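You operate a simulated robot arm through the tools that you are given. There is no shell and no other tool.

Carry out the task below with a simulated robot arm. There is one attempt and no reset: what you move stays moved.

Task
Roll the bubbles out of the cover in the green jig and wipe the smear off the blue press.
Fine: roller back in its slot; cleaner from the cleaner tin on the white cloth from the grey bench, fume box left on; cloth back, cap closed again. What is to be rubbed or washed off counts as gone when no trace of it is left.
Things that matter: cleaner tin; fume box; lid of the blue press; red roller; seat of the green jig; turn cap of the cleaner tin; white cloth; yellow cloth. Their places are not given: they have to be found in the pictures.

The check looks at the end state, three seconds after you hand in, the way a careful person would. Anything else that was tipped, shoved, dropped, spilled or broken makes it a failure. A push-on lid holds only when it is set on centred and level and pressed home; a screw cap is set on level and turned clockwise until tight. Flat cloth is picked up by pressing the open fingertips on it (5 to 10 N) and closing them slowly along it; thin cloth reads only 2 to 8 mm in the jaws.

Robot
A 7-joint arm with a fingered hand, fixed in place. Base frame: the origin is on the floor under the middle of its stand, x ahead of it, y to its left, z up; the work surface is at about z = 0.9. Units: m, degrees, N and s.
It reaches about 1.228 m from its shoulder. Its first joint turns from -115.0 to 115.0 degrees. Payload 5 kg.
The TCP is the grasp point between the finger pads, 0.032 m short of the fingertips. In the tool frame z runs along the fingers and y along their closing line. The gripper opens to 0.16 m; its body begins 0.089 m behind the TCP. The gripper is a hand of 4 fingers: y runs from the thumb to the fingers, the wrist lies at [0, 0, -0.267] in the tool frame, and closing takes about 1.5 s.
Orientation is that of the tool frame in the base frame, as a unit quaternion [x, y, z, w]. With the fingers straight down and closing along the base's y, the tool's x points along the base's -x, its y along +y and its z along -z.

Tools
- The arm moves only by the tool send_rows. Its arguments are lists of equal length, an entry for each row: "slide": the shift along the tool's x, y, z in m, a list of three; "rot": the turn, a rotation vector about the tool's x, y, z in degrees, a list of three; "hand": the finger opening in m, from 0 to 0.16. In form: {"slide": [[tx, ty, tz], ...], "rot": [[wx, wy, wz], ...], "hand": [hand, ...]}. A call has 1 to 20 rows; each row shifts and turns the commanded pose from where the row before left it, along the tool's axes as they then stand. Rows are played at 5 a second. More than 0.05 m and 8.6 degrees between two rows, or a gripper value outside its range, and nothing of the call is played. Where a pose cannot be reached the arm comes as near as it can. A force on the tool above 40 N (or 10 N above the force at the start of the call, whichever is more), or a blocked arm, ends the call early, and 0.2 s more pass. The fingers move at their own pace (about 0.045 m/s each) and stop on an object; they squeeze with about 30 N. The grip force told is the motor's: it shows also when the fingers shut on nothing. Time passes only in rows, and 0.2 s behind the last, so rows that do not move let the fingers close. The reply holds the time, the measured pose of the TCP, the force on the tool along the base axes, the opening and the grip force, in the units named above and with some noise, with the torque about the TCP (base axes, N m) and any sound that the robot's microphone picked up.
- Cameras (640 x 400 px; columns grow to the right, rows downward): "scene" is fixed at [0.3994, 0.5012, 1.5827]; the picture's right is [-0.89, -0.45, 0.00], its down [-0.21, 0.42, -0.89] and it looks along [0.40, -0.79, -0.47] (base axes); focal length 343 px, centre (320, 200). "wrist" rides on the gripper at [0.08, -0.004, -0.114] in the tool frame; the picture's right is [0.05, 1.00, 0.00], its down [-0.82, 0.04, -0.58] and it looks along [-0.58, 0.03, 0.82] (tool axes); focal length 265 px, centre (320, 200).
- get_image(camera): a new picture of that camera. No time passes.
- lift_body(by): slides the trunk up (or, below 0, down) by that many m; the arm rides with it, the base frame stays. It gives what a move gives, with no picture.
- hand_shape(shape): the hand has 4 fingers and takes this shape, open, in about a second: jaw (thumb against the fingers, like two jaws); tri (thumb and two fingers); tip (a fingertip pinch); poke (one finger out to press); point (the index stretched); flat (the hand flat); cup (the hand cupped); fist (a fist). The gripper value then closes the fingers along that shape, each until it touches; the sizes above hold for jaw. It gives what a move gives, with no picture.
- locate(camera, pixels): for up to 12 pixels [column, row] of the newest picture of that camera ("zoom" is the newest enlarged one), the place [x, y, z] in the base frame of the surface seen there, good to about 0.003 m. No time passes.
- zoom(camera, box): a new picture of the part [left, top, right, bottom] of that camera's present view, enlarged. No time passes.
- job_done(): hands the job in; it is judged then, once.

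Leave the gripper open and the arm clear of the work at the hand-in unless told otherwise.

The tools are called after "Emit:" by a JSON object that holds its "op" and its "data". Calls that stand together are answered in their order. send_rows: Moves the arm, as the interface text tells. Its arguments: {"type":"object","properties":{"slide":{"type":"array"},"rot":{"type":"array"},"hand":{"type":"array"}},"required":["slide","rot","hand"]} The other tools are called the same way: lift_body (by) moves the trunk up or down; hand_shape (shape) gives the hand a shape; get_image (camera) takes a picture; locate (camera, pixels) gives the place of the surface under pixels of a picture; zoom (camera, box) takes an enlarged picture of a part of a camera's view; job_done () hands the job in.

At the start:

```text
t: 0.0
tcp_pos: [0.6331, -0.0762, 1.3777]
ee_rot: [0.001, 1.0, 0.0, 0.0]
force: [-0.4, -0.1, 0.5]
moment: [0.01, -0.02, 0.0]
grip_width: 0.1598
grip_force: 0.0
shape: jaw
trunk travel left (down, up): [-0.8, 0.19]
```

scene: 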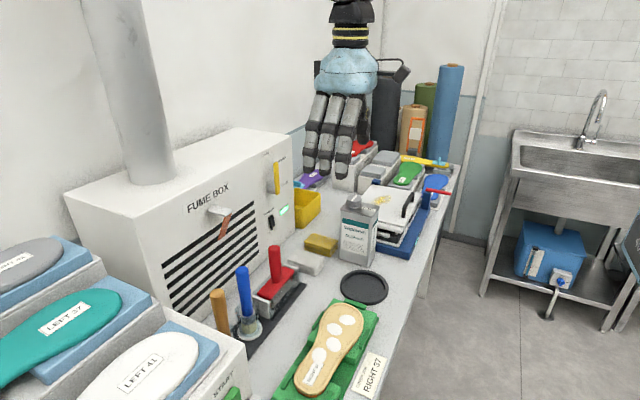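
wrist: 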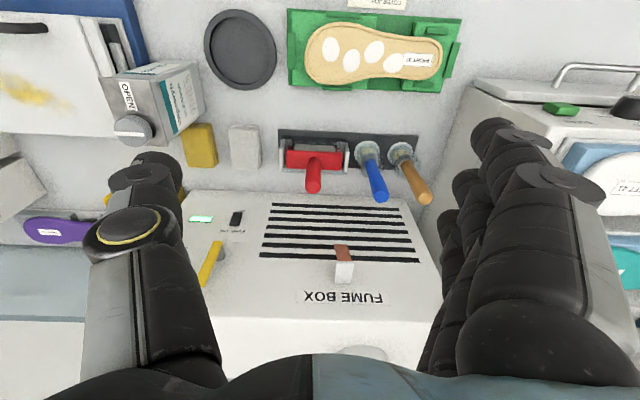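

I see a bench with a fume box, a roller rack, the green jig with a bubbly cover, a cleaner tin, cloths and a press behind it. I'll zoom into parts of the scene before moving.

Emit:
{"op": "zoom", "data": {"camera": "scene", "box": [200, 220, 400, 400]}}

Emit:
{"op": "zoom", "data": {"camera": "scene", "box": [280, 120, 480, 270]}}

Emit:
{"op": "zoom", "data": {"camera": "wrist", "box": [0, 0, 320, 220]}}

Emit:
{"op": "zoom", "data": {"camera": "wrist", "box": [180, 0, 500, 220]}}

```text
2.22 times, centred on (300, 310) of scene
```

zoom: 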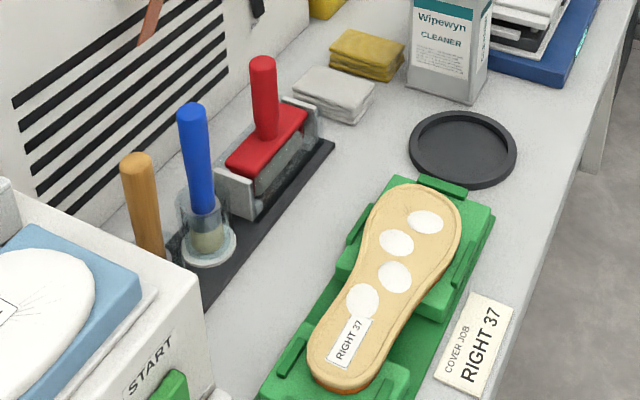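

```text
2.67 times, centred on (380, 195) of scene
```

zoom: 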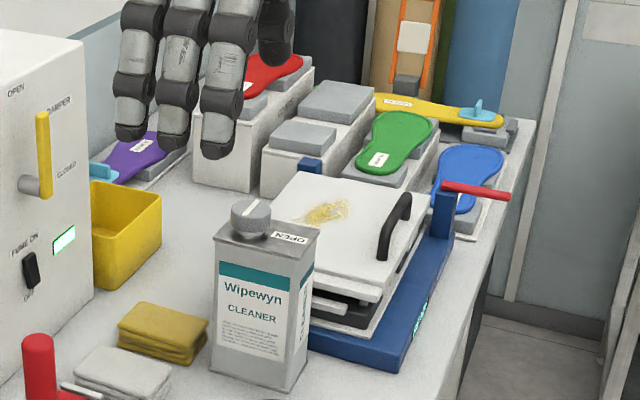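

```text
1.82 times, centred on (160, 110) of wrist
```

zoom: 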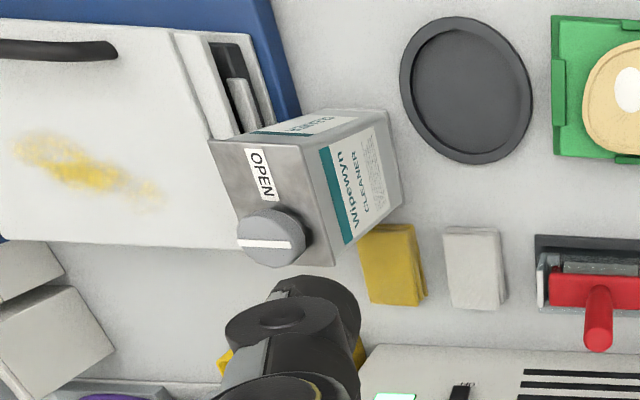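

```text
1.82 times, centred on (340, 110) of wrist
```

zoom: 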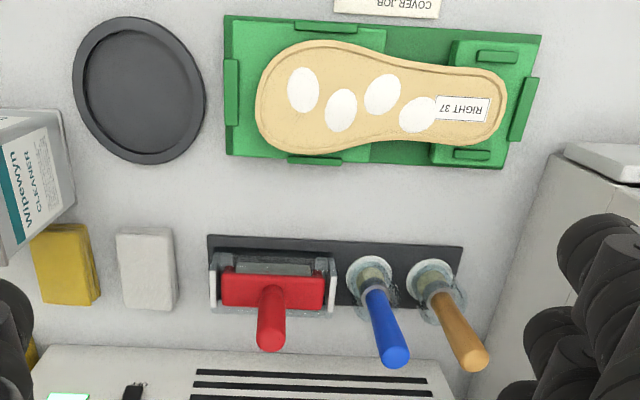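

Next I'll look closer at the fume box switch, the lever, the tin's cap and the cloths.

Emit:
{"op": "zoom", "data": {"camera": "scene", "box": [255, 140, 325, 240]}}

Emit:
{"op": "zoom", "data": {"camera": "scene", "box": [330, 180, 410, 270]}}

Emit:
{"op": "zoom", "data": {"camera": "wrist", "box": [90, 50, 220, 160]}}

Emit:
{"op": "zoom", "data": {"camera": "wrist", "box": [260, 120, 440, 220]}}

Emit:
{"op": "zoom", "data": {"camera": "scene", "box": [200, 230, 330, 350]}}

Emit:
{"op": "zoom", "data": {"camera": "scene", "box": [340, 150, 460, 250]}}

```text
4.00 times, centred on (290, 190) of scene
```

zoom: 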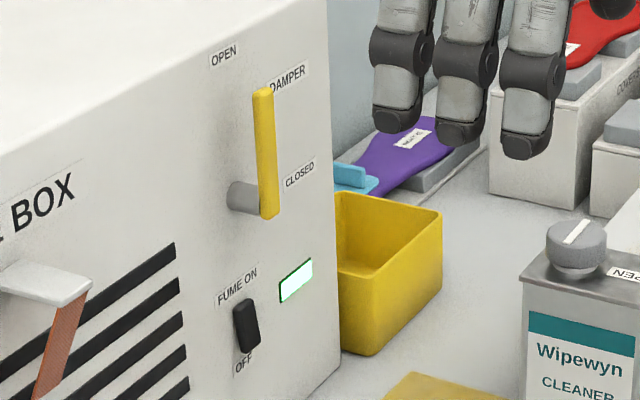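

```text
4.44 times, centred on (370, 225) of scene
```

zoom: 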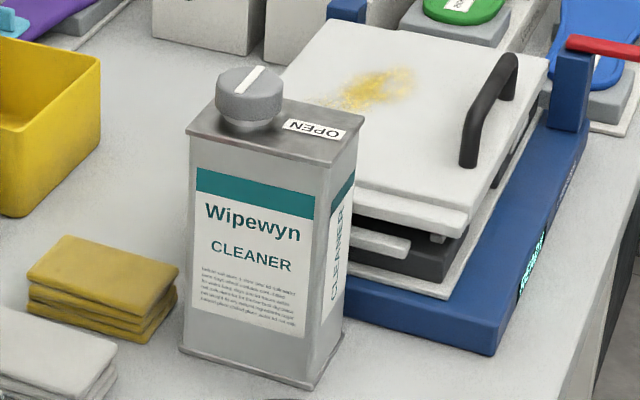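

```text
3.64 times, centred on (155, 105) of wrist
```

zoom: 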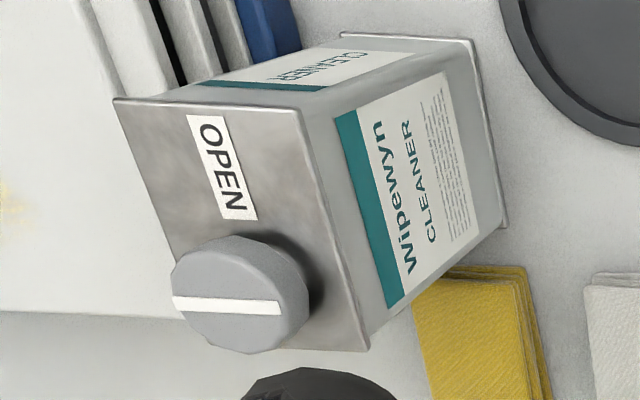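

```text
3.56 times, centred on (350, 170) of wrist
```

zoom: 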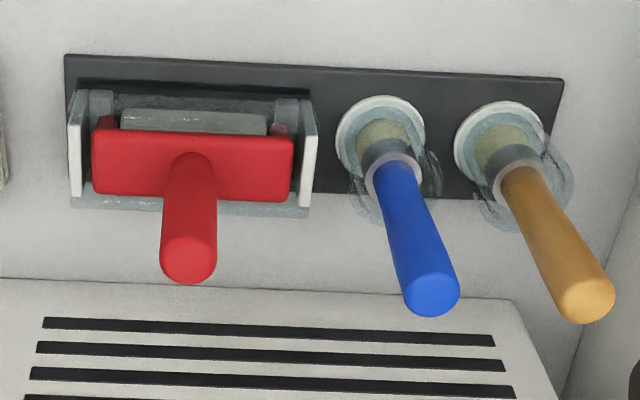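

```text
3.33 times, centred on (265, 290) of scene
```

zoom: 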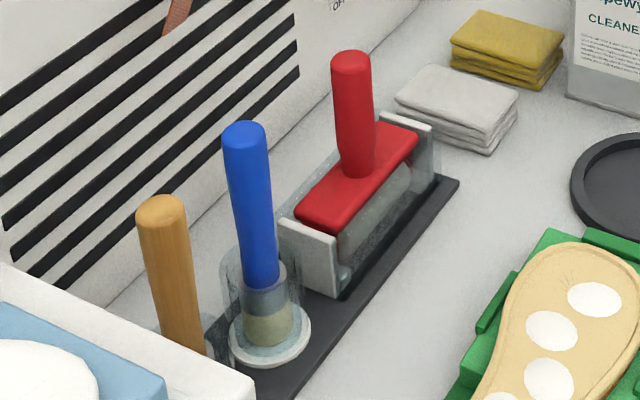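

```text
4.00 times, centred on (400, 200) of scene
```

zoom: 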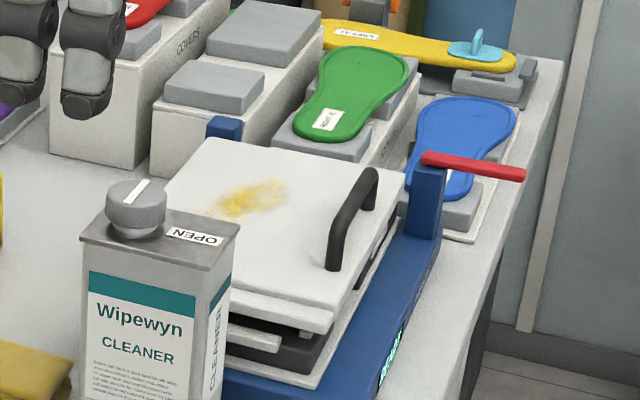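

I'll measure the main objects in both views now.

Emit:
{"op": "get_image", "data": {"camera": "wrist"}}

Emit:
{"op": "get_image", "data": {"camera": "scene"}}

Emit:
{"op": "locate", "data": {"camera": "wrist", "pixels": [[330, 48], [351, 59], [374, 51], [393, 63], [310, 42], [440, 55], [290, 15], [285, 85], [460, 20], [448, 88], [372, 22], [372, 80]]}}

Emit:
{"op": "locate", "data": {"camera": "wrist", "pixels": [[313, 188], [313, 165], [290, 158], [340, 158], [282, 152], [346, 152], [366, 150], [401, 154], [280, 132], [418, 138], [313, 148], [420, 160]]}}

Emit:
{"op": "locate", "data": {"camera": "wrist", "pixels": [[232, 127], [257, 127], [232, 167], [259, 167], [186, 127], [213, 130], [189, 166], [215, 163], [204, 50], [275, 50], [240, 15], [240, 88]]}}

Emit:
{"op": "locate", "data": {"camera": "wrist", "pixels": [[133, 127], [105, 80], [160, 78], [125, 144], [170, 143], [10, 75], [75, 97], [40, 85], [5, 115], [100, 120], [20, 25], [85, 20]]}}

Emit:
{"op": "locate", "data": {"camera": "scene", "pixels": [[360, 198], [342, 258], [376, 262], [347, 208], [377, 213], [381, 195], [408, 207], [363, 190], [415, 190], [360, 235], [420, 250], [428, 190]]}}

```text
taken
```

wrist: 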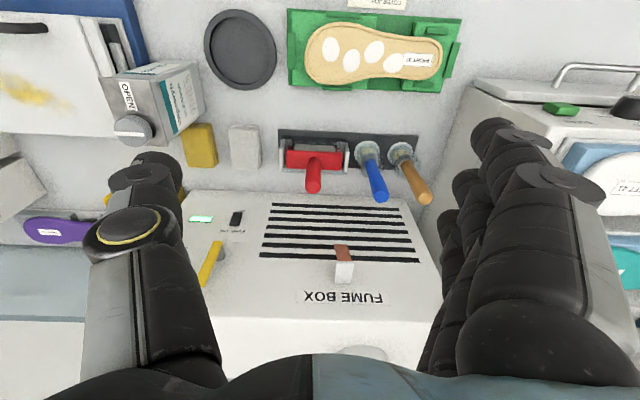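

```text
taken
```

scene: 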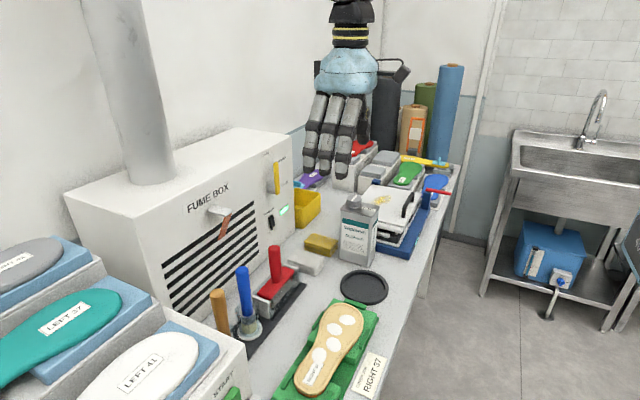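

```text
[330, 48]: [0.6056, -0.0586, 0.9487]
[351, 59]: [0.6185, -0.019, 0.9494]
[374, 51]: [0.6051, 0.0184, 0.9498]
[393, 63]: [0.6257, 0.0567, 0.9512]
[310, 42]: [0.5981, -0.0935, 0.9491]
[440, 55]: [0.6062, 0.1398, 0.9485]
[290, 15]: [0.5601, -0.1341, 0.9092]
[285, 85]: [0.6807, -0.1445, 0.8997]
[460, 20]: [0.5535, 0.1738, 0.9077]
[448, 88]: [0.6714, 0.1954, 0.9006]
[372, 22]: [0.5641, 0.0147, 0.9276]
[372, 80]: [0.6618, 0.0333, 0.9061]
```

```text
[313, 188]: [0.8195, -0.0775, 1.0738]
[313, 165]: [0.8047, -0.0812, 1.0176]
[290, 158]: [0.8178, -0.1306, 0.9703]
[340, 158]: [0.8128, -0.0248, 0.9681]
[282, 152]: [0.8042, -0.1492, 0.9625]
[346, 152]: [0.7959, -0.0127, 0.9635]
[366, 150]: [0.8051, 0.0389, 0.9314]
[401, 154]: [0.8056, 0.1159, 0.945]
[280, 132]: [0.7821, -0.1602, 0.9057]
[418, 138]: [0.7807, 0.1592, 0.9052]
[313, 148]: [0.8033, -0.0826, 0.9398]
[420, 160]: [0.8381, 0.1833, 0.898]
```

```text
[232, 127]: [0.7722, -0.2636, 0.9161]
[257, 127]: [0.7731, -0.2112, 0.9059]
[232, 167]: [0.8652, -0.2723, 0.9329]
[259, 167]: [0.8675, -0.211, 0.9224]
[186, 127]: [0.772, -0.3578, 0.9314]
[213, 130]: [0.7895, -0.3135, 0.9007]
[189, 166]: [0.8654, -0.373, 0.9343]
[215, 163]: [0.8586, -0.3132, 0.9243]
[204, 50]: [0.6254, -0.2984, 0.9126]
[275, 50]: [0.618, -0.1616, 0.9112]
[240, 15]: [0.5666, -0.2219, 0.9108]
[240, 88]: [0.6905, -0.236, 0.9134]
```

```text
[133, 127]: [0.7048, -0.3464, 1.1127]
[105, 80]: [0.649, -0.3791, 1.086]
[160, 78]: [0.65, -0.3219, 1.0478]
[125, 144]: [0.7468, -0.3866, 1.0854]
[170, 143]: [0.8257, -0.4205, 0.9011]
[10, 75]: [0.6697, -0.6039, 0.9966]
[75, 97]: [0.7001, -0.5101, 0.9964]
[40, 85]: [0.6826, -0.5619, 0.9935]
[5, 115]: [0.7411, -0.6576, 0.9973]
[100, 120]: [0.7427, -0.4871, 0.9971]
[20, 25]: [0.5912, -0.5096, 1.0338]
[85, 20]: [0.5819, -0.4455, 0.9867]
```

```text
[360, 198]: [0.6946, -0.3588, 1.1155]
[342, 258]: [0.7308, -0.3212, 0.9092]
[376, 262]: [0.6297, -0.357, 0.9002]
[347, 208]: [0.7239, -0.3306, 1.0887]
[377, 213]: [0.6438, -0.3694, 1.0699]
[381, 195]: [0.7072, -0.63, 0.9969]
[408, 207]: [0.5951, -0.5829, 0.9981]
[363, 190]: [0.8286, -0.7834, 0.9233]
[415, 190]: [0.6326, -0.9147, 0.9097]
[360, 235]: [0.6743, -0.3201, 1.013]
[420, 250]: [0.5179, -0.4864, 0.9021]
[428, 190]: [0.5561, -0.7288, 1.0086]
```

Bench layout in base coordinates:

| Item | x | y | z |
|---|---|---|---|
| Jig cover | about 0.61 | -0.10 to 0.14 | 0.949 (top) |
| Red roller handle | about 0.82 | -0.078 | 1.074 (top) |
| White cloth | about 0.82 | -0.24 | – |
| Tin | about 0.69 | -0.355 | 1.088 (top) |
| Press lid | – | – | 0.997 (top) |

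I'll lower the hand to TCP z of about 1.2 so the wrist camera gets a closer look at the roller.

Emit:
{"op": "send_rows", "data": {"slide": [[0, 0, 0.03], [0, 0, 0.04], [0, 0, 0.04], [0, 0, 0.04], [0, 0, 0.03]], "rot": [[0, 0, 0], [0, 0, 0], [0, 0, 0], [0, 0, 0], [0, 0, 0]], "hand": [0.16, 0.16, 0.16, 0.16, 0.16]}}

Emit:
{"op": "get_image", "data": {"camera": "wrist"}}

Emit:
{"op": "get_image", "data": {"camera": "scene"}}

```text
t: 1.2
tcp_pos: [0.6318, -0.0771, 1.1972]
ee_rot: [0.0, 1.0, 0.0, 0.001]
force: [0.1, -0.8, -0.6]
moment: [0.02, 0.02, -0.02]
grip_width: 0.1599
grip_force: 0.1
shape: jaw
trunk travel left (down, up): [-0.8, 0.19]
```

```text
taken
```

wrist: 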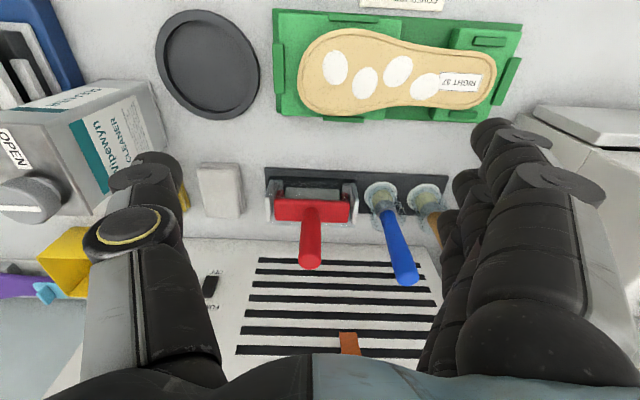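

```text
taken
```

scene: 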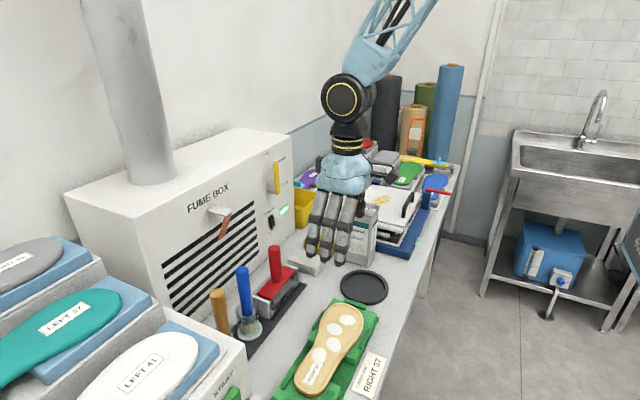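

The roller rack is now well in view around (310,200). I'll zoom in and measure the roller and its slot.

Emit:
{"op": "zoom", "data": {"camera": "wrist", "box": [250, 150, 450, 300]}}

Emit:
{"op": "locate", "data": {"camera": "wrist", "pixels": [[310, 258], [301, 250], [320, 250], [310, 225], [280, 210], [345, 210], [310, 195], [270, 205], [353, 205], [405, 275], [388, 220], [430, 215]]}}

Emit:
{"op": "locate", "data": {"camera": "wrist", "pixels": [[267, 170], [440, 178], [300, 240], [270, 262], [430, 275], [350, 240], [350, 345], [200, 168], [240, 168], [203, 217], [245, 217], [210, 285]]}}

Emit:
{"op": "zoom", "data": {"camera": "scene", "box": [240, 235, 320, 335]}}

```text
2.67 times, centred on (350, 225) of wrist
```

zoom: 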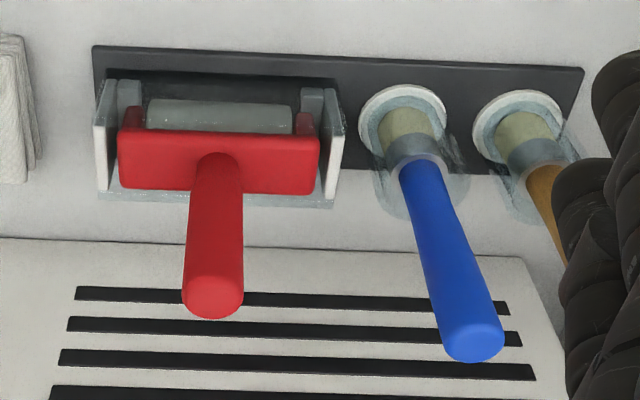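

```text
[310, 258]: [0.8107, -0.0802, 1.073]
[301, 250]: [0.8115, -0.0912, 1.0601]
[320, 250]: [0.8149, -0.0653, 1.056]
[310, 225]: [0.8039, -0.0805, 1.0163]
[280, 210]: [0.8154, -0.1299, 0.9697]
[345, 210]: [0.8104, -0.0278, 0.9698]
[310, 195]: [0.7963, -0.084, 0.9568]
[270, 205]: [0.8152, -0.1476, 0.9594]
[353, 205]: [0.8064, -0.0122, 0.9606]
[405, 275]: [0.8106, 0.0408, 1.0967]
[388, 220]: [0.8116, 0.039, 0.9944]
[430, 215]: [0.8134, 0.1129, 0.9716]
```

```text
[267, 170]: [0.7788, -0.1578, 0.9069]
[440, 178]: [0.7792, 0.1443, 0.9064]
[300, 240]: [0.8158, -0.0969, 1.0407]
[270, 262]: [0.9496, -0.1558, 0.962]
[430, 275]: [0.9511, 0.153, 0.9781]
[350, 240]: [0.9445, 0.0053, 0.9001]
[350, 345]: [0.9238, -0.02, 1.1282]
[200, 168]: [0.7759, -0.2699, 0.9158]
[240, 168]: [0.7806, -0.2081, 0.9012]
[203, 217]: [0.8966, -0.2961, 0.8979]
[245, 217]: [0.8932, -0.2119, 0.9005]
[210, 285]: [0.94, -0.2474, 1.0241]
```

```text
4.00 times, centred on (280, 285) of scene
```

zoom: 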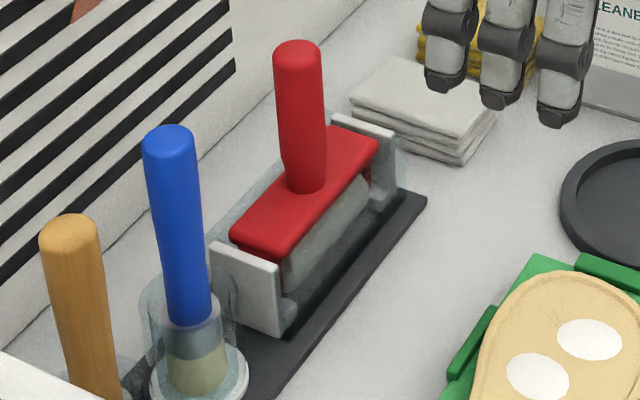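

The roller handle stands vertical at about (0.815, -0.079), from z 0.98 to 1.076. The fume face is at x≈0.945. I'll move above the handle with the fingers narrowed to 0.07 to clear the blue brush.

Emit:
{"op": "send_rows", "data": {"slide": [[-0.03, 0, 0], [-0.04, 0, 0], [-0.04, 0, 0], [-0.04, 0, 0], [-0.033, 0, 0], [0, 0, 0]], "rot": [[0, 0, 0], [0, 0, 0], [0, 0, 0], [0, 0, 0], [0, 0, 0], [0, 0, 0]], "hand": [0.12, 0.1, 0.08, 0.07, 0.07, 0.07]}}

Emit:
{"op": "get_image", "data": {"camera": "wrist"}}

Emit:
{"op": "zoom", "data": {"camera": "scene", "box": [200, 120, 360, 340]}}

```text
t: 2.6
tcp_pos: [0.8175, -0.078, 1.1976]
ee_rot: [0.001, 1.0, 0.0, 0.0]
force: [-0.2, 0.4, 0.4]
moment: [0.04, 0.0, 0.0]
grip_width: 0.0707
grip_force: 0.1
shape: jaw
trunk travel left (down, up): [-0.8, 0.19]
```

```text
taken
```

wrist: 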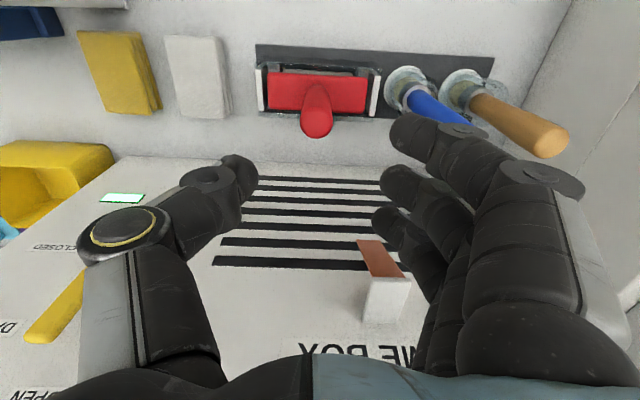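

```text
1.82 times, centred on (280, 230) of scene
```

zoom: 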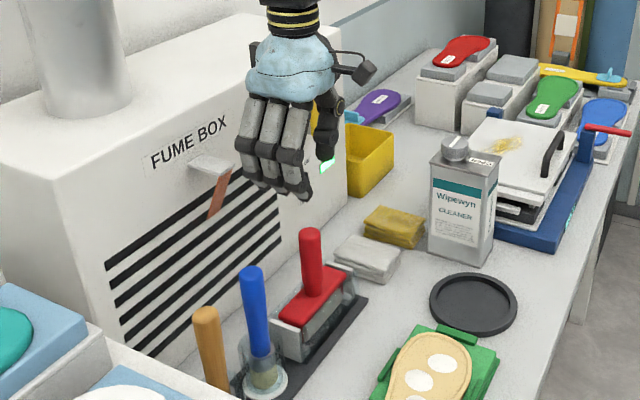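

The fingers bow outward at the knuckles, so I'll measure the outer knuckle against the blue brush handle before going down.

Emit:
{"op": "locate", "data": {"camera": "wrist", "pixels": [[575, 185], [560, 215], [500, 160], [480, 140], [430, 130], [400, 140], [600, 300], [420, 105], [390, 190], [395, 220], [220, 175], [120, 235]]}}

Emit:
{"op": "locate", "data": {"camera": "wrist", "pixels": [[316, 125], [303, 112], [329, 112], [316, 95], [480, 130], [560, 145], [430, 105], [375, 250], [390, 300], [270, 95], [362, 95], [316, 70]]}}

```text
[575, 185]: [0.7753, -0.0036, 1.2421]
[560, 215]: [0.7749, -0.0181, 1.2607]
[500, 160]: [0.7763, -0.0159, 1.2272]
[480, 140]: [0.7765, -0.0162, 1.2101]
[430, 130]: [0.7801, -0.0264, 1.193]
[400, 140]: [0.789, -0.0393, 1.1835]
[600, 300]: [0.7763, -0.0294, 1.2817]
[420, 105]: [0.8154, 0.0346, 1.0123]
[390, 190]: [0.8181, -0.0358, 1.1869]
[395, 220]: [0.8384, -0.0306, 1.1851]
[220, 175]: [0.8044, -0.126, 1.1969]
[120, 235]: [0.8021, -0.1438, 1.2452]
```

```text
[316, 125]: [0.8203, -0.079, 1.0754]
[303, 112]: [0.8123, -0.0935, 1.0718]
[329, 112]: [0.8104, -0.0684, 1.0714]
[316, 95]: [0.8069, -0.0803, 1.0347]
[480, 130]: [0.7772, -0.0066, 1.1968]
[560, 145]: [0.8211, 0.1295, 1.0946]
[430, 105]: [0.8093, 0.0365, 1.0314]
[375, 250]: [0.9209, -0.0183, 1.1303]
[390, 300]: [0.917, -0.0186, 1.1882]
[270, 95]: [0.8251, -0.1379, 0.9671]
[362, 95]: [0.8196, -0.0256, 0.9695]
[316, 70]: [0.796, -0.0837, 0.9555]
```

Knuckle clearance to the blue handle is about 2.5 cm, which is enough. I'll descend to z≈1.043 around the red handle.

Emit:
{"op": "send_rows", "data": {"slide": [[-0.002, -0.002, 0.03], [0, 0, 0.04], [0, 0, 0.04], [0, 0, 0.03], [0, 0, 0.014], [0, 0, 0]], "rot": [[0, 0, 0], [0, 0, 0], [0, 0, 0], [0, 0, 0], [0, 0, 0], [0, 0, 0]], "hand": [0.07, 0.07, 0.07, 0.07, 0.07, 0.07]}}

Emit:
{"op": "get_image", "data": {"camera": "wrist"}}

Emit:
{"op": "zoom", "data": {"camera": "scene", "box": [200, 170, 360, 340]}}

```text
t: 4.0
tcp_pos: [0.8191, -0.0795, 1.0421]
ee_rot: [0.001, 1.0, -0.001, 0.0]
force: [-0.5, -0.3, -0.3]
moment: [0.02, -0.01, 0.0]
grip_width: 0.0706
grip_force: 0.1
shape: jaw
trunk travel left (down, up): [-0.8, 0.19]
```

```text
taken
```

wrist: 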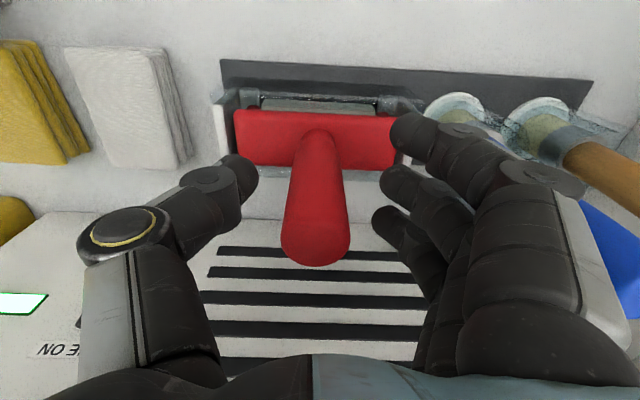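

```text
2.35 times, centred on (280, 255) of scene
```

zoom: 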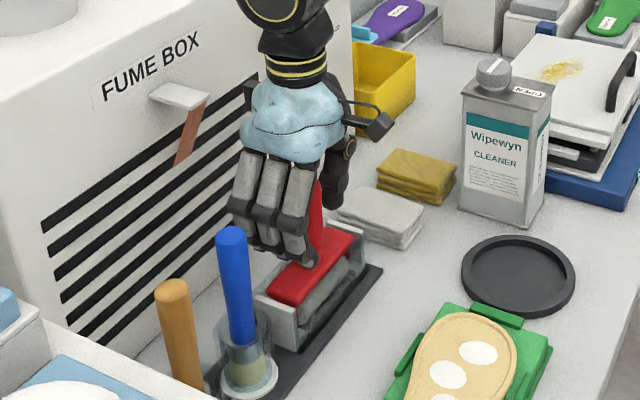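

The handle is between the thumb and fingers. I'll close on it.

Emit:
{"op": "send_rows", "data": {"slide": [[0, 0, 0], [0, 0, 0], [0, 0, 0], [0, 0, 0], [0, 0, 0], [0, 0, 0]], "rot": [[0, 0, 0], [0, 0, 0], [0, 0, 0], [0, 0, 0], [0, 0, 0], [0, 0, 0]], "hand": [0.05, 0.035, 0.025, 0.015, 0.01, 0.01]}}

Emit:
{"op": "get_image", "data": {"camera": "wrist"}}

```text
t: 5.4
tcp_pos: [0.8188, -0.0791, 1.0433]
ee_rot: [0.001, 1.0, 0.001, 0.0]
force: [0.4, -1.4, 2.7]
moment: [0.23, -0.01, 0.0]
grip_width: 0.0093
grip_force: 29.9
shape: jaw
trunk travel left (down, up): [-0.8, 0.19]
```

```text
taken
```

wrist: 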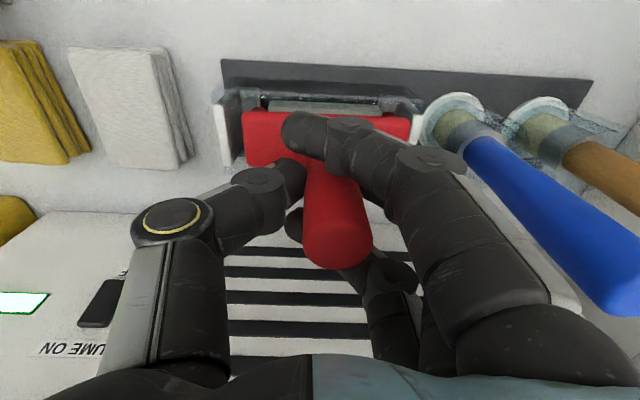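

The grip reads only 9 mm, so some fingers have passed beside the handle. I'll look more closely.

Emit:
{"op": "zoom", "data": {"camera": "wrist", "box": [200, 80, 460, 300]}}

Emit:
{"op": "zoom", "data": {"camera": "scene", "box": [230, 180, 350, 330]}}

Emit:
{"op": "locate", "data": {"camera": "wrist", "pixels": [[338, 258], [335, 225], [330, 200], [300, 130], [350, 130], [290, 175], [295, 215], [262, 190], [400, 270], [250, 140], [405, 125], [318, 165]]}}

```text
1.82 times, centred on (330, 190) of wrist
```

zoom: 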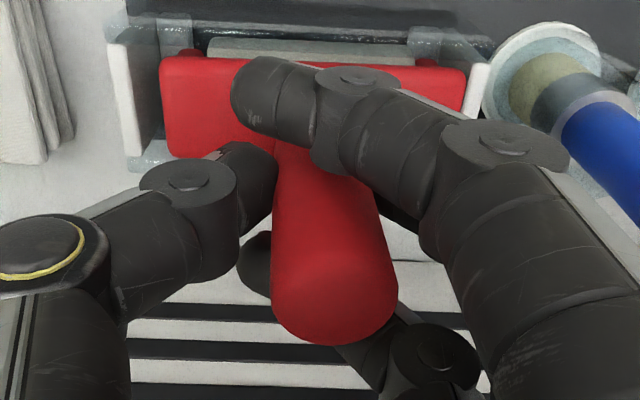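

```text
2.67 times, centred on (290, 255) of scene
```

zoom: 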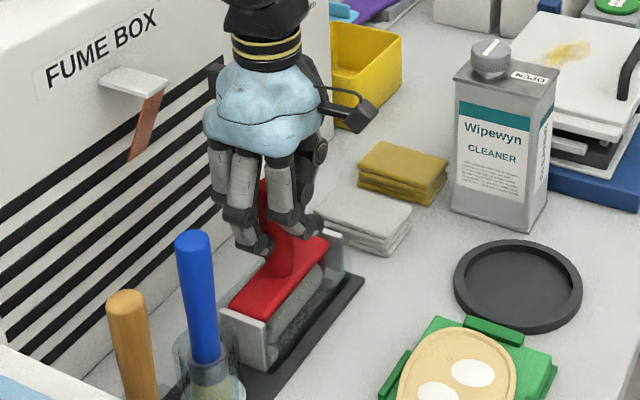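

```text
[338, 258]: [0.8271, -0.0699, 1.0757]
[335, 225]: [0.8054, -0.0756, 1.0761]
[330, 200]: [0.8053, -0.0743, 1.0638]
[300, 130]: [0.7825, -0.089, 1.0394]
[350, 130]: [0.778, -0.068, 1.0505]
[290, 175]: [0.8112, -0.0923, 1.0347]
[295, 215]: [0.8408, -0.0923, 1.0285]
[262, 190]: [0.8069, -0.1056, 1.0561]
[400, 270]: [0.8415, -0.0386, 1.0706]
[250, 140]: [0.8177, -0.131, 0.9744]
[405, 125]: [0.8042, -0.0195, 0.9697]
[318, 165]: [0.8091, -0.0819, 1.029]
```

The handle sits between the thumb and middle finger, caged by index and ring, and was pushed about 5 mm toward +y. I'll shift the hand 5 mm toward -y to re-centre it, then lift straight up slowly.

Emit:
{"op": "send_rows", "data": {"slide": [[0, -0.003, 0], [0, -0.002, -0.002], [0, 0, -0.005], [0, 0, -0.01], [0, 0, -0.01], [0, 0, -0.01]], "rot": [[0, 0, 0], [0, 0, 0], [0, 0, 0], [0, 0, 0], [0, 0, 0], [0, 0, 0]], "hand": [0.0, 0.0, 0.0, 0.0, 0.0, 0.0]}}

Emit:
{"op": "get_image", "data": {"camera": "wrist"}}

Emit:
{"op": "zoom", "data": {"camera": "scene", "box": [230, 180, 350, 330]}}

```text
t: 6.8
tcp_pos: [0.8183, -0.0845, 1.0794]
ee_rot: [0.001, 1.0, 0.001, 0.001]
force: [-1.0, -0.4, -3.0]
moment: [0.01, 0.01, 0.0]
grip_width: 0.0085
grip_force: 30.4
shape: jaw
trunk travel left (down, up): [-0.8, 0.19]
```

```text
taken
```

wrist: 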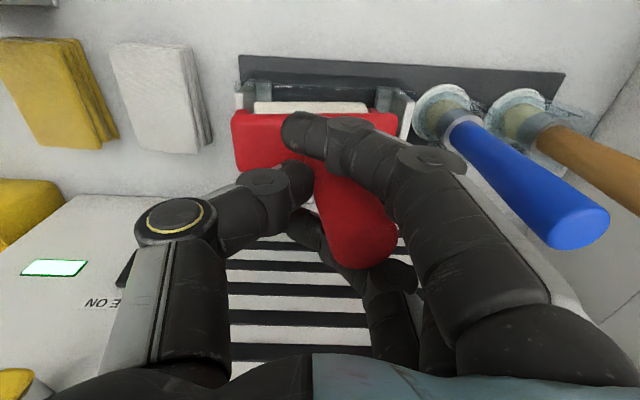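

```text
2.67 times, centred on (290, 255) of scene
```

zoom: 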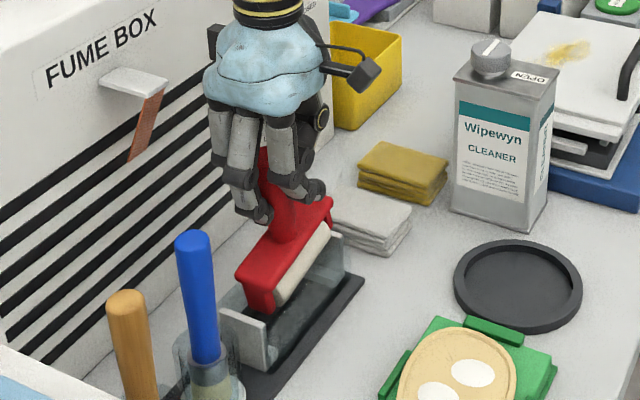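

The roller came out but leans in the grip, with its top toward +y. I'll raise it clear of the slot and measure the tilt so I can compensate with the wrist.

Emit:
{"op": "send_rows", "data": {"slide": [[0, 0, -0.01], [0, 0, -0.02], [0, 0, -0.03], [0, 0, -0.03], [0, 0, -0.02], [0, 0, 0]], "rot": [[0, 0, 0], [0, 0, 0], [0, 0, 0], [0, 0, 0], [0, 0, 0], [0, 0, 0]], "hand": [0.0, 0.0, 0.0, 0.0, 0.0, 0.0]}}

Emit:
{"op": "get_image", "data": {"camera": "wrist"}}

Emit:
{"op": "zoom", "data": {"camera": "scene", "box": [230, 160, 350, 310]}}

Emit:
{"op": "zoom", "data": {"camera": "wrist", "box": [200, 80, 460, 300]}}

```text
t: 8.2
tcp_pos: [0.8189, -0.0845, 1.1897]
ee_rot: [-0.001, 1.0, 0.0, 0.001]
force: [-0.3, -0.3, -2.9]
moment: [0.0, 0.03, 0.0]
grip_width: 0.0082
grip_force: 30.0
shape: jaw
trunk travel left (down, up): [-0.8, 0.19]
```

```text
taken
```

wrist: 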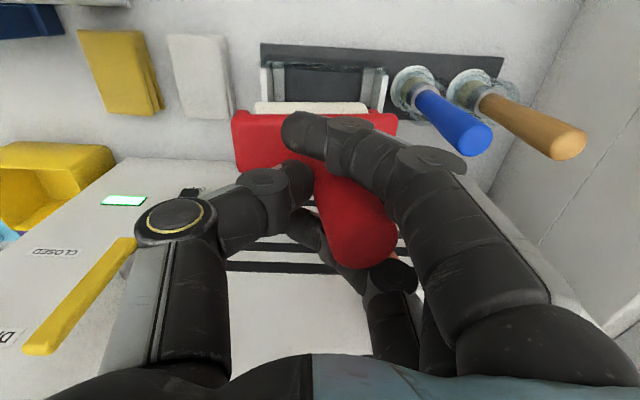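

```text
2.67 times, centred on (290, 235) of scene
```

zoom: 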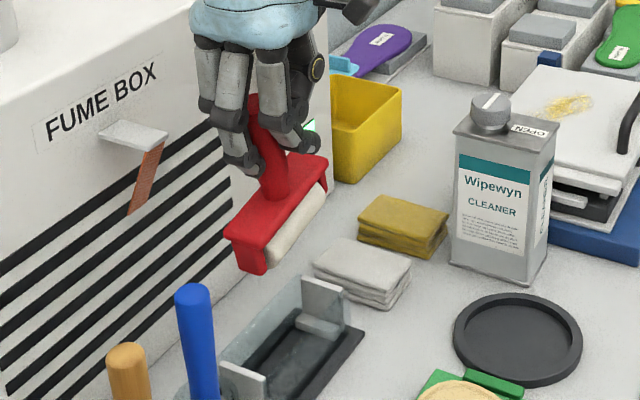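

```text
1.82 times, centred on (330, 190) of wrist
```

zoom: 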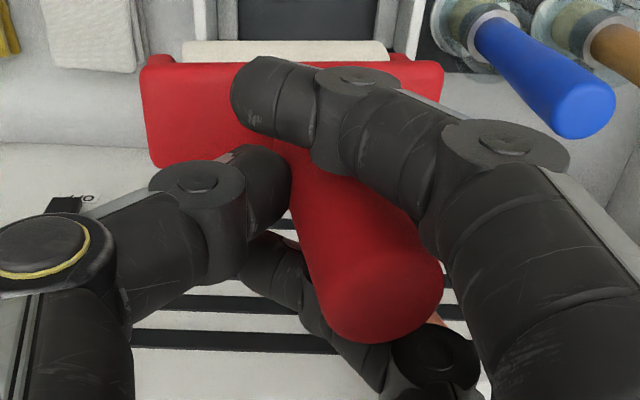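

I'll locate points on the bar ends and the handle to get the tilt.

Emit:
{"op": "locate", "data": {"camera": "wrist", "pixels": [[240, 118], [391, 122], [242, 145], [270, 120], [270, 105], [355, 107], [360, 250], [345, 205], [330, 185], [245, 165], [380, 125], [360, 265]]}}

Emit:
{"op": "locate", "data": {"camera": "scene", "pixels": [[318, 245], [325, 230], [349, 219], [333, 242], [351, 231], [328, 203], [335, 220], [343, 282], [310, 305], [345, 265], [310, 270], [370, 270]]}}

Emit:
{"op": "get_image", "data": {"camera": "scene"}}

```text
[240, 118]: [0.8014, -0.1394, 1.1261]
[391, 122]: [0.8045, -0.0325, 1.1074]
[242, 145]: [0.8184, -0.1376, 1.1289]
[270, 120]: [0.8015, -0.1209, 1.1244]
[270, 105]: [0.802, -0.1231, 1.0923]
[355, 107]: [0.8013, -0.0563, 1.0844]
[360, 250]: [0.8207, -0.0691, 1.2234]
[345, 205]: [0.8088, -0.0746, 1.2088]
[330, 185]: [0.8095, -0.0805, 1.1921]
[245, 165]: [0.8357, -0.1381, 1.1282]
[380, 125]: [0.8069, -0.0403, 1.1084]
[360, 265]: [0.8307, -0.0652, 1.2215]
```

```text
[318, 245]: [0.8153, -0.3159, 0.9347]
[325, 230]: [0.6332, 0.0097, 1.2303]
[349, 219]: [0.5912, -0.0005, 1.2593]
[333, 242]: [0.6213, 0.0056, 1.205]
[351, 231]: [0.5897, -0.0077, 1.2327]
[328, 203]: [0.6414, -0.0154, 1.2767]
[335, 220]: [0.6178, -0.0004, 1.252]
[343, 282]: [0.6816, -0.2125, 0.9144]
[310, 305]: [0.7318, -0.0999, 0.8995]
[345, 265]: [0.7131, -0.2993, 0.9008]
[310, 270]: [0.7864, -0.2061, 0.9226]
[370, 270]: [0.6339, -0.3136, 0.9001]
```

```text
taken
```

scene: 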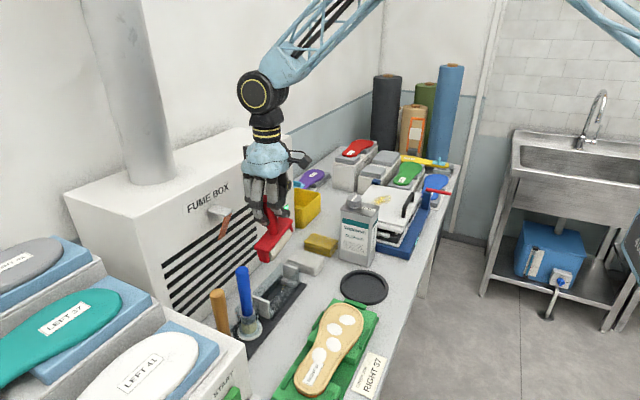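

Bar left end is at z 1.126 and right end at 1.107, a tilt of about 10° with the -y side high. I'll rotate the hand -10° about tool x to level the roller, then move back toward the jig.

Emit:
{"op": "send_rows", "data": {"slide": [[0, 0, 0], [0, 0, 0], [0, 0, 0], [0.03, 0, 0], [0.04, 0, 0], [0.04, 0, 0], [0.04, 0, 0], [0.04, 0, 0], [0.014, 0, 0], [0, 0, 0]], "rot": [[-3, 0, 0], [-3.5, 0, 0], [-3.5, 0, 0], [0, 0, 0], [0, 0, 0], [0, 0, 0], [0, 0, 0], [0, 0, 0], [0, 0, 0], [0, 0, 0]], "hand": [0, 0, 0, 0, 0, 0, 0, 0, 0, 0]}}

Emit:
{"op": "get_image", "data": {"camera": "wrist"}}

Emit:
{"op": "get_image", "data": {"camera": "scene"}}

Emit:
{"op": "locate", "data": {"camera": "wrist", "pixels": [[240, 118], [391, 122], [270, 120], [380, 125], [270, 105], [355, 107], [360, 250], [360, 265]]}}

```text
t: 10.4
tcp_pos: [0.614, -0.0848, 1.1897]
ee_rot: [0.0, 0.996, 0.087, 0.0]
force: [0.2, -0.3, -2.4]
moment: [-0.08, -0.03, 0.02]
grip_width: 0.0081
grip_force: 29.8
shape: jaw
trunk travel left (down, up): [-0.8, 0.19]
```

```text
taken
```

wrist: 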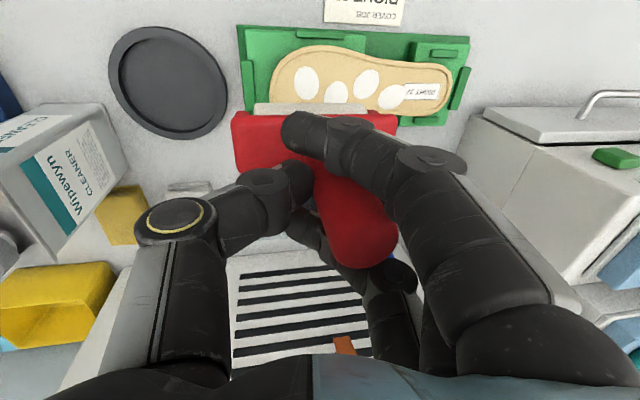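

```text
taken
```

scene: 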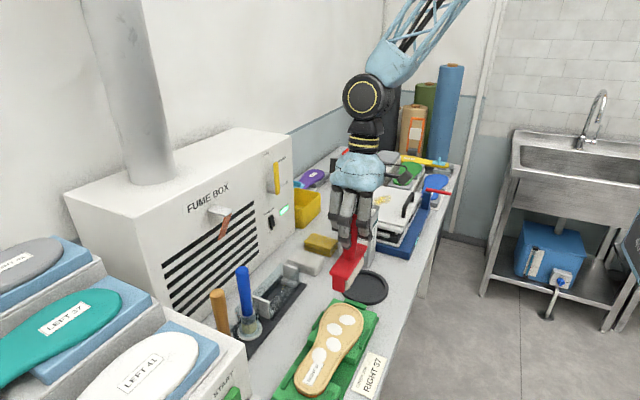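

```text
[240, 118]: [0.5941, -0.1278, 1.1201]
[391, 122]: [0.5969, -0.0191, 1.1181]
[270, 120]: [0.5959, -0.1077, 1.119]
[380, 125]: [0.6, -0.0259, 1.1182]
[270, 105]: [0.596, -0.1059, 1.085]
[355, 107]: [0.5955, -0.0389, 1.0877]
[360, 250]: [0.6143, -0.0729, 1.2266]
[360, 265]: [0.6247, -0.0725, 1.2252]
```

The roller is level now (bar ends at 1.120 and 1.118). Next I'll yaw the hand 90° about the vertical so the roller's axis runs along x and it rolls along the cover's length.

Emit:
{"op": "send_rows", "data": {"slide": [[0, 0, 0], [0, 0, 0], [0, 0, 0], [0, 0, 0], [0, 0, 0], [0, 0, 0], [0, 0, 0], [0, 0, 0], [0, 0, 0], [0, 0, 0], [0, 0, 0], [0, 0, 0]], "rot": [[0, -1.424, 8.058], [0, -1.424, 8.058], [0, -1.424, 8.058], [0, -1.424, 8.058], [0, -1.424, 8.058], [0, -1.424, 8.058], [0, -1.424, 8.058], [0, -1.424, 8.058], [0, -1.424, 8.058], [0, -1.424, 8.058], [0, -1.424, 8.058], [0, 0, 0]], "hand": [0, 0, 0, 0, 0, 0, 0, 0, 0, 0, 0, 0]}}

Emit:
{"op": "get_image", "data": {"camera": "wrist"}}

Emit:
{"op": "get_image", "data": {"camera": "scene"}}

Emit:
{"op": "locate", "data": {"camera": "wrist", "pixels": [[240, 118], [391, 122], [270, 120], [380, 125], [270, 105], [355, 107], [360, 250], [360, 265]]}}

```text
t: 13.0
tcp_pos: [0.6143, -0.0844, 1.1893]
ee_rot: [0.705, 0.703, 0.062, 0.062]
force: [0.5, -0.7, -2.0]
moment: [0.02, 0.03, -0.01]
grip_width: 0.0083
grip_force: 29.8
shape: jaw
trunk travel left (down, up): [-0.8, 0.19]
```

```text
taken
```

wrist: 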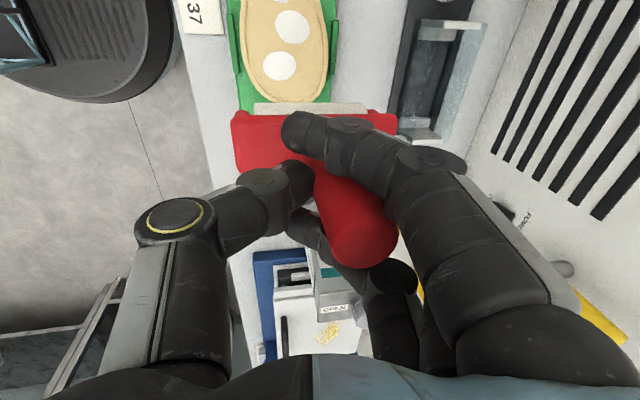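

```text
taken
```

scene: 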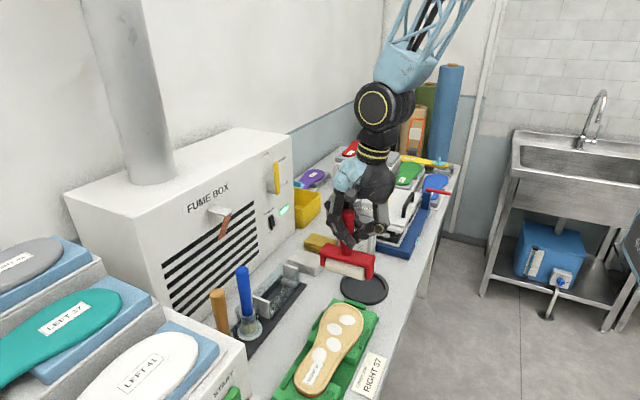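

```text
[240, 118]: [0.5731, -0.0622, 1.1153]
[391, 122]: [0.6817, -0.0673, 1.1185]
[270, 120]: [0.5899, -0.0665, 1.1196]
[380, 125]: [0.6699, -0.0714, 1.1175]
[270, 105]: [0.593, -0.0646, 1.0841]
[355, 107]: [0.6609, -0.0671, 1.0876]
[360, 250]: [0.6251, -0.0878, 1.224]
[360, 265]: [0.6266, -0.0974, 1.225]
```

The bar now spans x 0.573 to 0.682 and is level. The cover's centre line is at x≈0.613, so I'll shift x by -0.013 and lower 0.10 toward the toe end at y≈-0.085.

Emit:
{"op": "send_rows", "data": {"slide": [[0, -0.0128, -0.0023], [0, -0.0043, 0.0246], [0, -0.0043, 0.0246], [0, -0.0043, 0.0246], [0, -0.0026, 0.0148], [0, -0.0009, 0.0049], [0, 0, 0]], "rot": [[0, 0, 0], [0, 0, 0], [0, 0, 0], [0, 0, 0], [0, 0, 0], [0, 0, 0], [0, 0, 0]], "hand": [0, 0, 0, 0, 0, 0, 0]}}

Emit:
{"op": "get_image", "data": {"camera": "wrist"}}

Emit:
{"op": "zoom", "data": {"camera": "scene", "box": [260, 200, 420, 400]}}

```text
t: 14.6
tcp_pos: [0.6025, -0.0819, 1.0947]
ee_rot: [0.705, 0.703, 0.061, 0.062]
force: [-1.5, 0.5, -2.2]
moment: [0.0, 0.06, -0.03]
grip_width: 0.0082
grip_force: 29.6
shape: jaw
trunk travel left (down, up): [-0.8, 0.19]
```

```text
taken
```

wrist: 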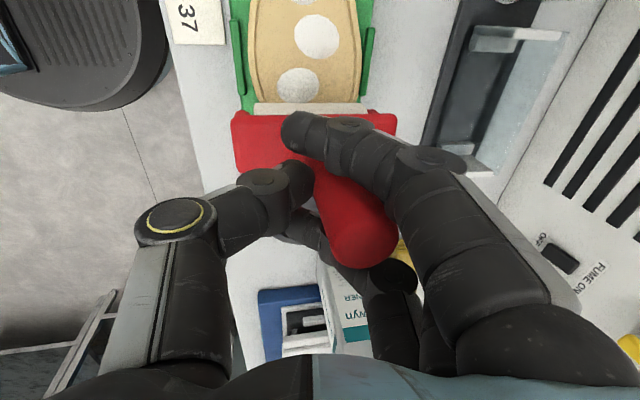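

```text
2.00 times, centred on (340, 300) of scene
```

zoom: 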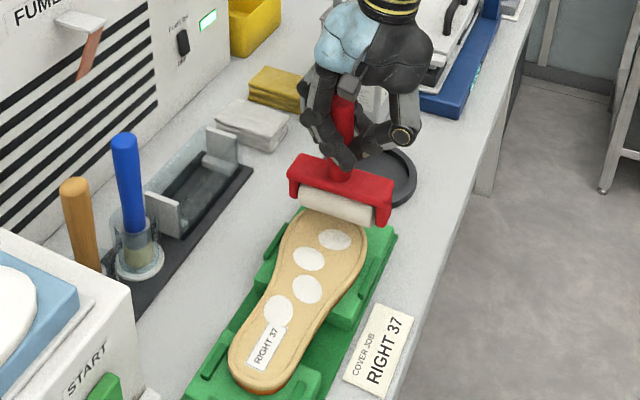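

The roller is aligned over the toe end, so I'll lower gently until it touches.

Emit:
{"op": "send_rows", "data": {"slide": [[0, -0.0007, 0.0039], [0, -0.0007, 0.0039], [0, -0.0007, 0.0039], [0, -0.0007, 0.0039], [0, 0, 0]], "rot": [[0, 0, 0], [0, 0, 0], [0, 0, 0], [0, 0, 0], [0, 0, 0]], "hand": [0, 0, 0, 0, 0]}}

```text
t: 15.8
tcp_pos: [0.6021, -0.0834, 1.0793]
ee_rot: [0.705, 0.704, 0.062, 0.062]
force: [-0.4, 0.0, -1.8]
moment: [0.0, 0.02, -0.02]
grip_width: 0.0082
grip_force: 29.7
shape: jaw
trunk travel left (down, up): [-0.8, 0.19]
```

No contact yet (force z -1.8 N). I'll keep lowering in 3 mm steps.

Emit:
{"op": "send_rows", "data": {"slide": [[0, -0.0005, 0.003], [0, -0.0005, 0.003], [0, -0.0005, 0.003], [0, 0, 0]], "rot": [[0, 0, 0], [0, 0, 0], [0, 0, 0], [0, 0, 0]], "hand": [0, 0, 0, 0]}}

Emit:
{"op": "get_image", "data": {"camera": "wrist"}}

Emit:
{"op": "zoom", "data": {"camera": "scene", "box": [280, 220, 400, 330]}}

```text
t: 16.8
tcp_pos: [0.6029, -0.0835, 1.0708]
ee_rot: [0.706, 0.703, 0.062, 0.061]
force: [-3.8, -1.6, 11.8]
moment: [-0.41, -0.05, -0.1]
grip_width: 0.0099
grip_force: 30.4
shape: jaw
trunk travel left (down, up): [-0.8, 0.19]
```

```text
taken
```

wrist: 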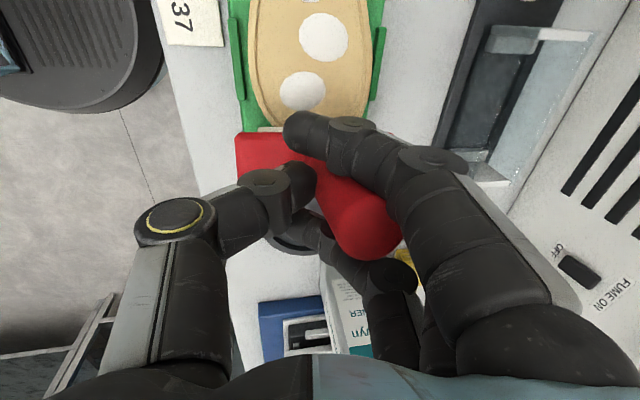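

```text
3.64 times, centred on (340, 275) of scene
```

zoom: 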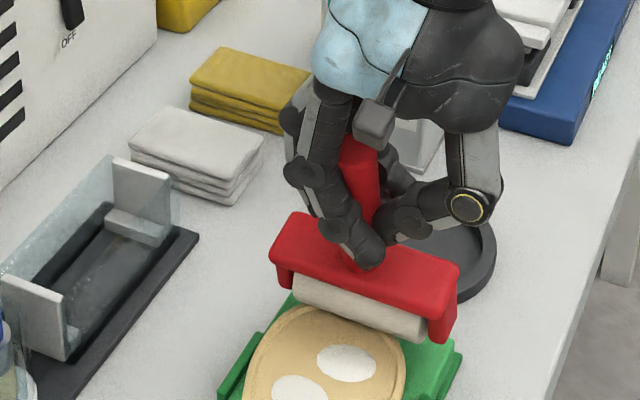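

Contact at about 12 N, but the roller seems to have swung slightly toward -y. I'll check its pose.

Emit:
{"op": "locate", "data": {"camera": "wrist", "pixels": [[242, 136], [268, 136], [268, 128], [370, 245], [370, 225], [345, 200], [300, 90], [323, 37], [255, 110], [375, 110], [310, 125], [245, 175]]}}

Emit:
{"op": "get_image", "data": {"camera": "scene"}}

Emit:
{"op": "locate", "data": {"camera": "scene", "pixels": [[358, 284], [363, 293], [404, 292], [405, 300], [402, 313], [375, 320], [362, 298], [395, 310], [378, 304], [354, 295]]}}

```text
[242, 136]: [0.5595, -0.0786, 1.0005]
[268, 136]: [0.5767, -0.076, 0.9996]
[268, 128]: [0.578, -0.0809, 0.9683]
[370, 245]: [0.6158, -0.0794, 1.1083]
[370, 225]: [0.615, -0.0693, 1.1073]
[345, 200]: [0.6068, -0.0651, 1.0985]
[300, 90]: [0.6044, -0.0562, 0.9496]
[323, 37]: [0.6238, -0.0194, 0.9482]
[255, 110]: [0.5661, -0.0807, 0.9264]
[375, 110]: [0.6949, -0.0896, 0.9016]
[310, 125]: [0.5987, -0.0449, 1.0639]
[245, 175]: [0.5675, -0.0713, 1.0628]
```

```text
taken
```

scene: 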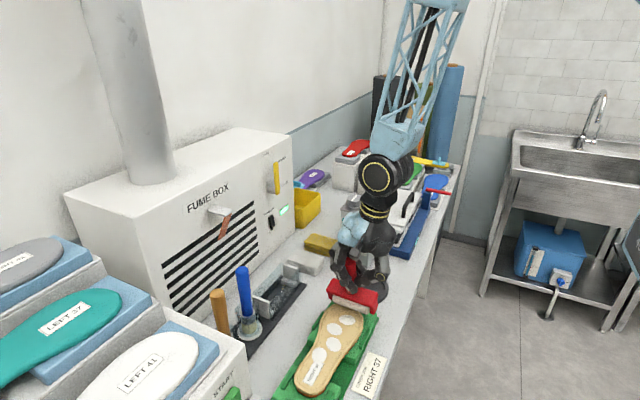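

```text
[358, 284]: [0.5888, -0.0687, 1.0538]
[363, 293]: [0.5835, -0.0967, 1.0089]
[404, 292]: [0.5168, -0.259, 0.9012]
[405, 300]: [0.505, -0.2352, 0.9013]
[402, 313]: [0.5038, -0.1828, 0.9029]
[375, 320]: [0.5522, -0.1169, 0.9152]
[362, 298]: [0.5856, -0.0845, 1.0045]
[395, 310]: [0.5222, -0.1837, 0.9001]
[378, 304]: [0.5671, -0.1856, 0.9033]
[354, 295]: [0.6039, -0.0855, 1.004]
```

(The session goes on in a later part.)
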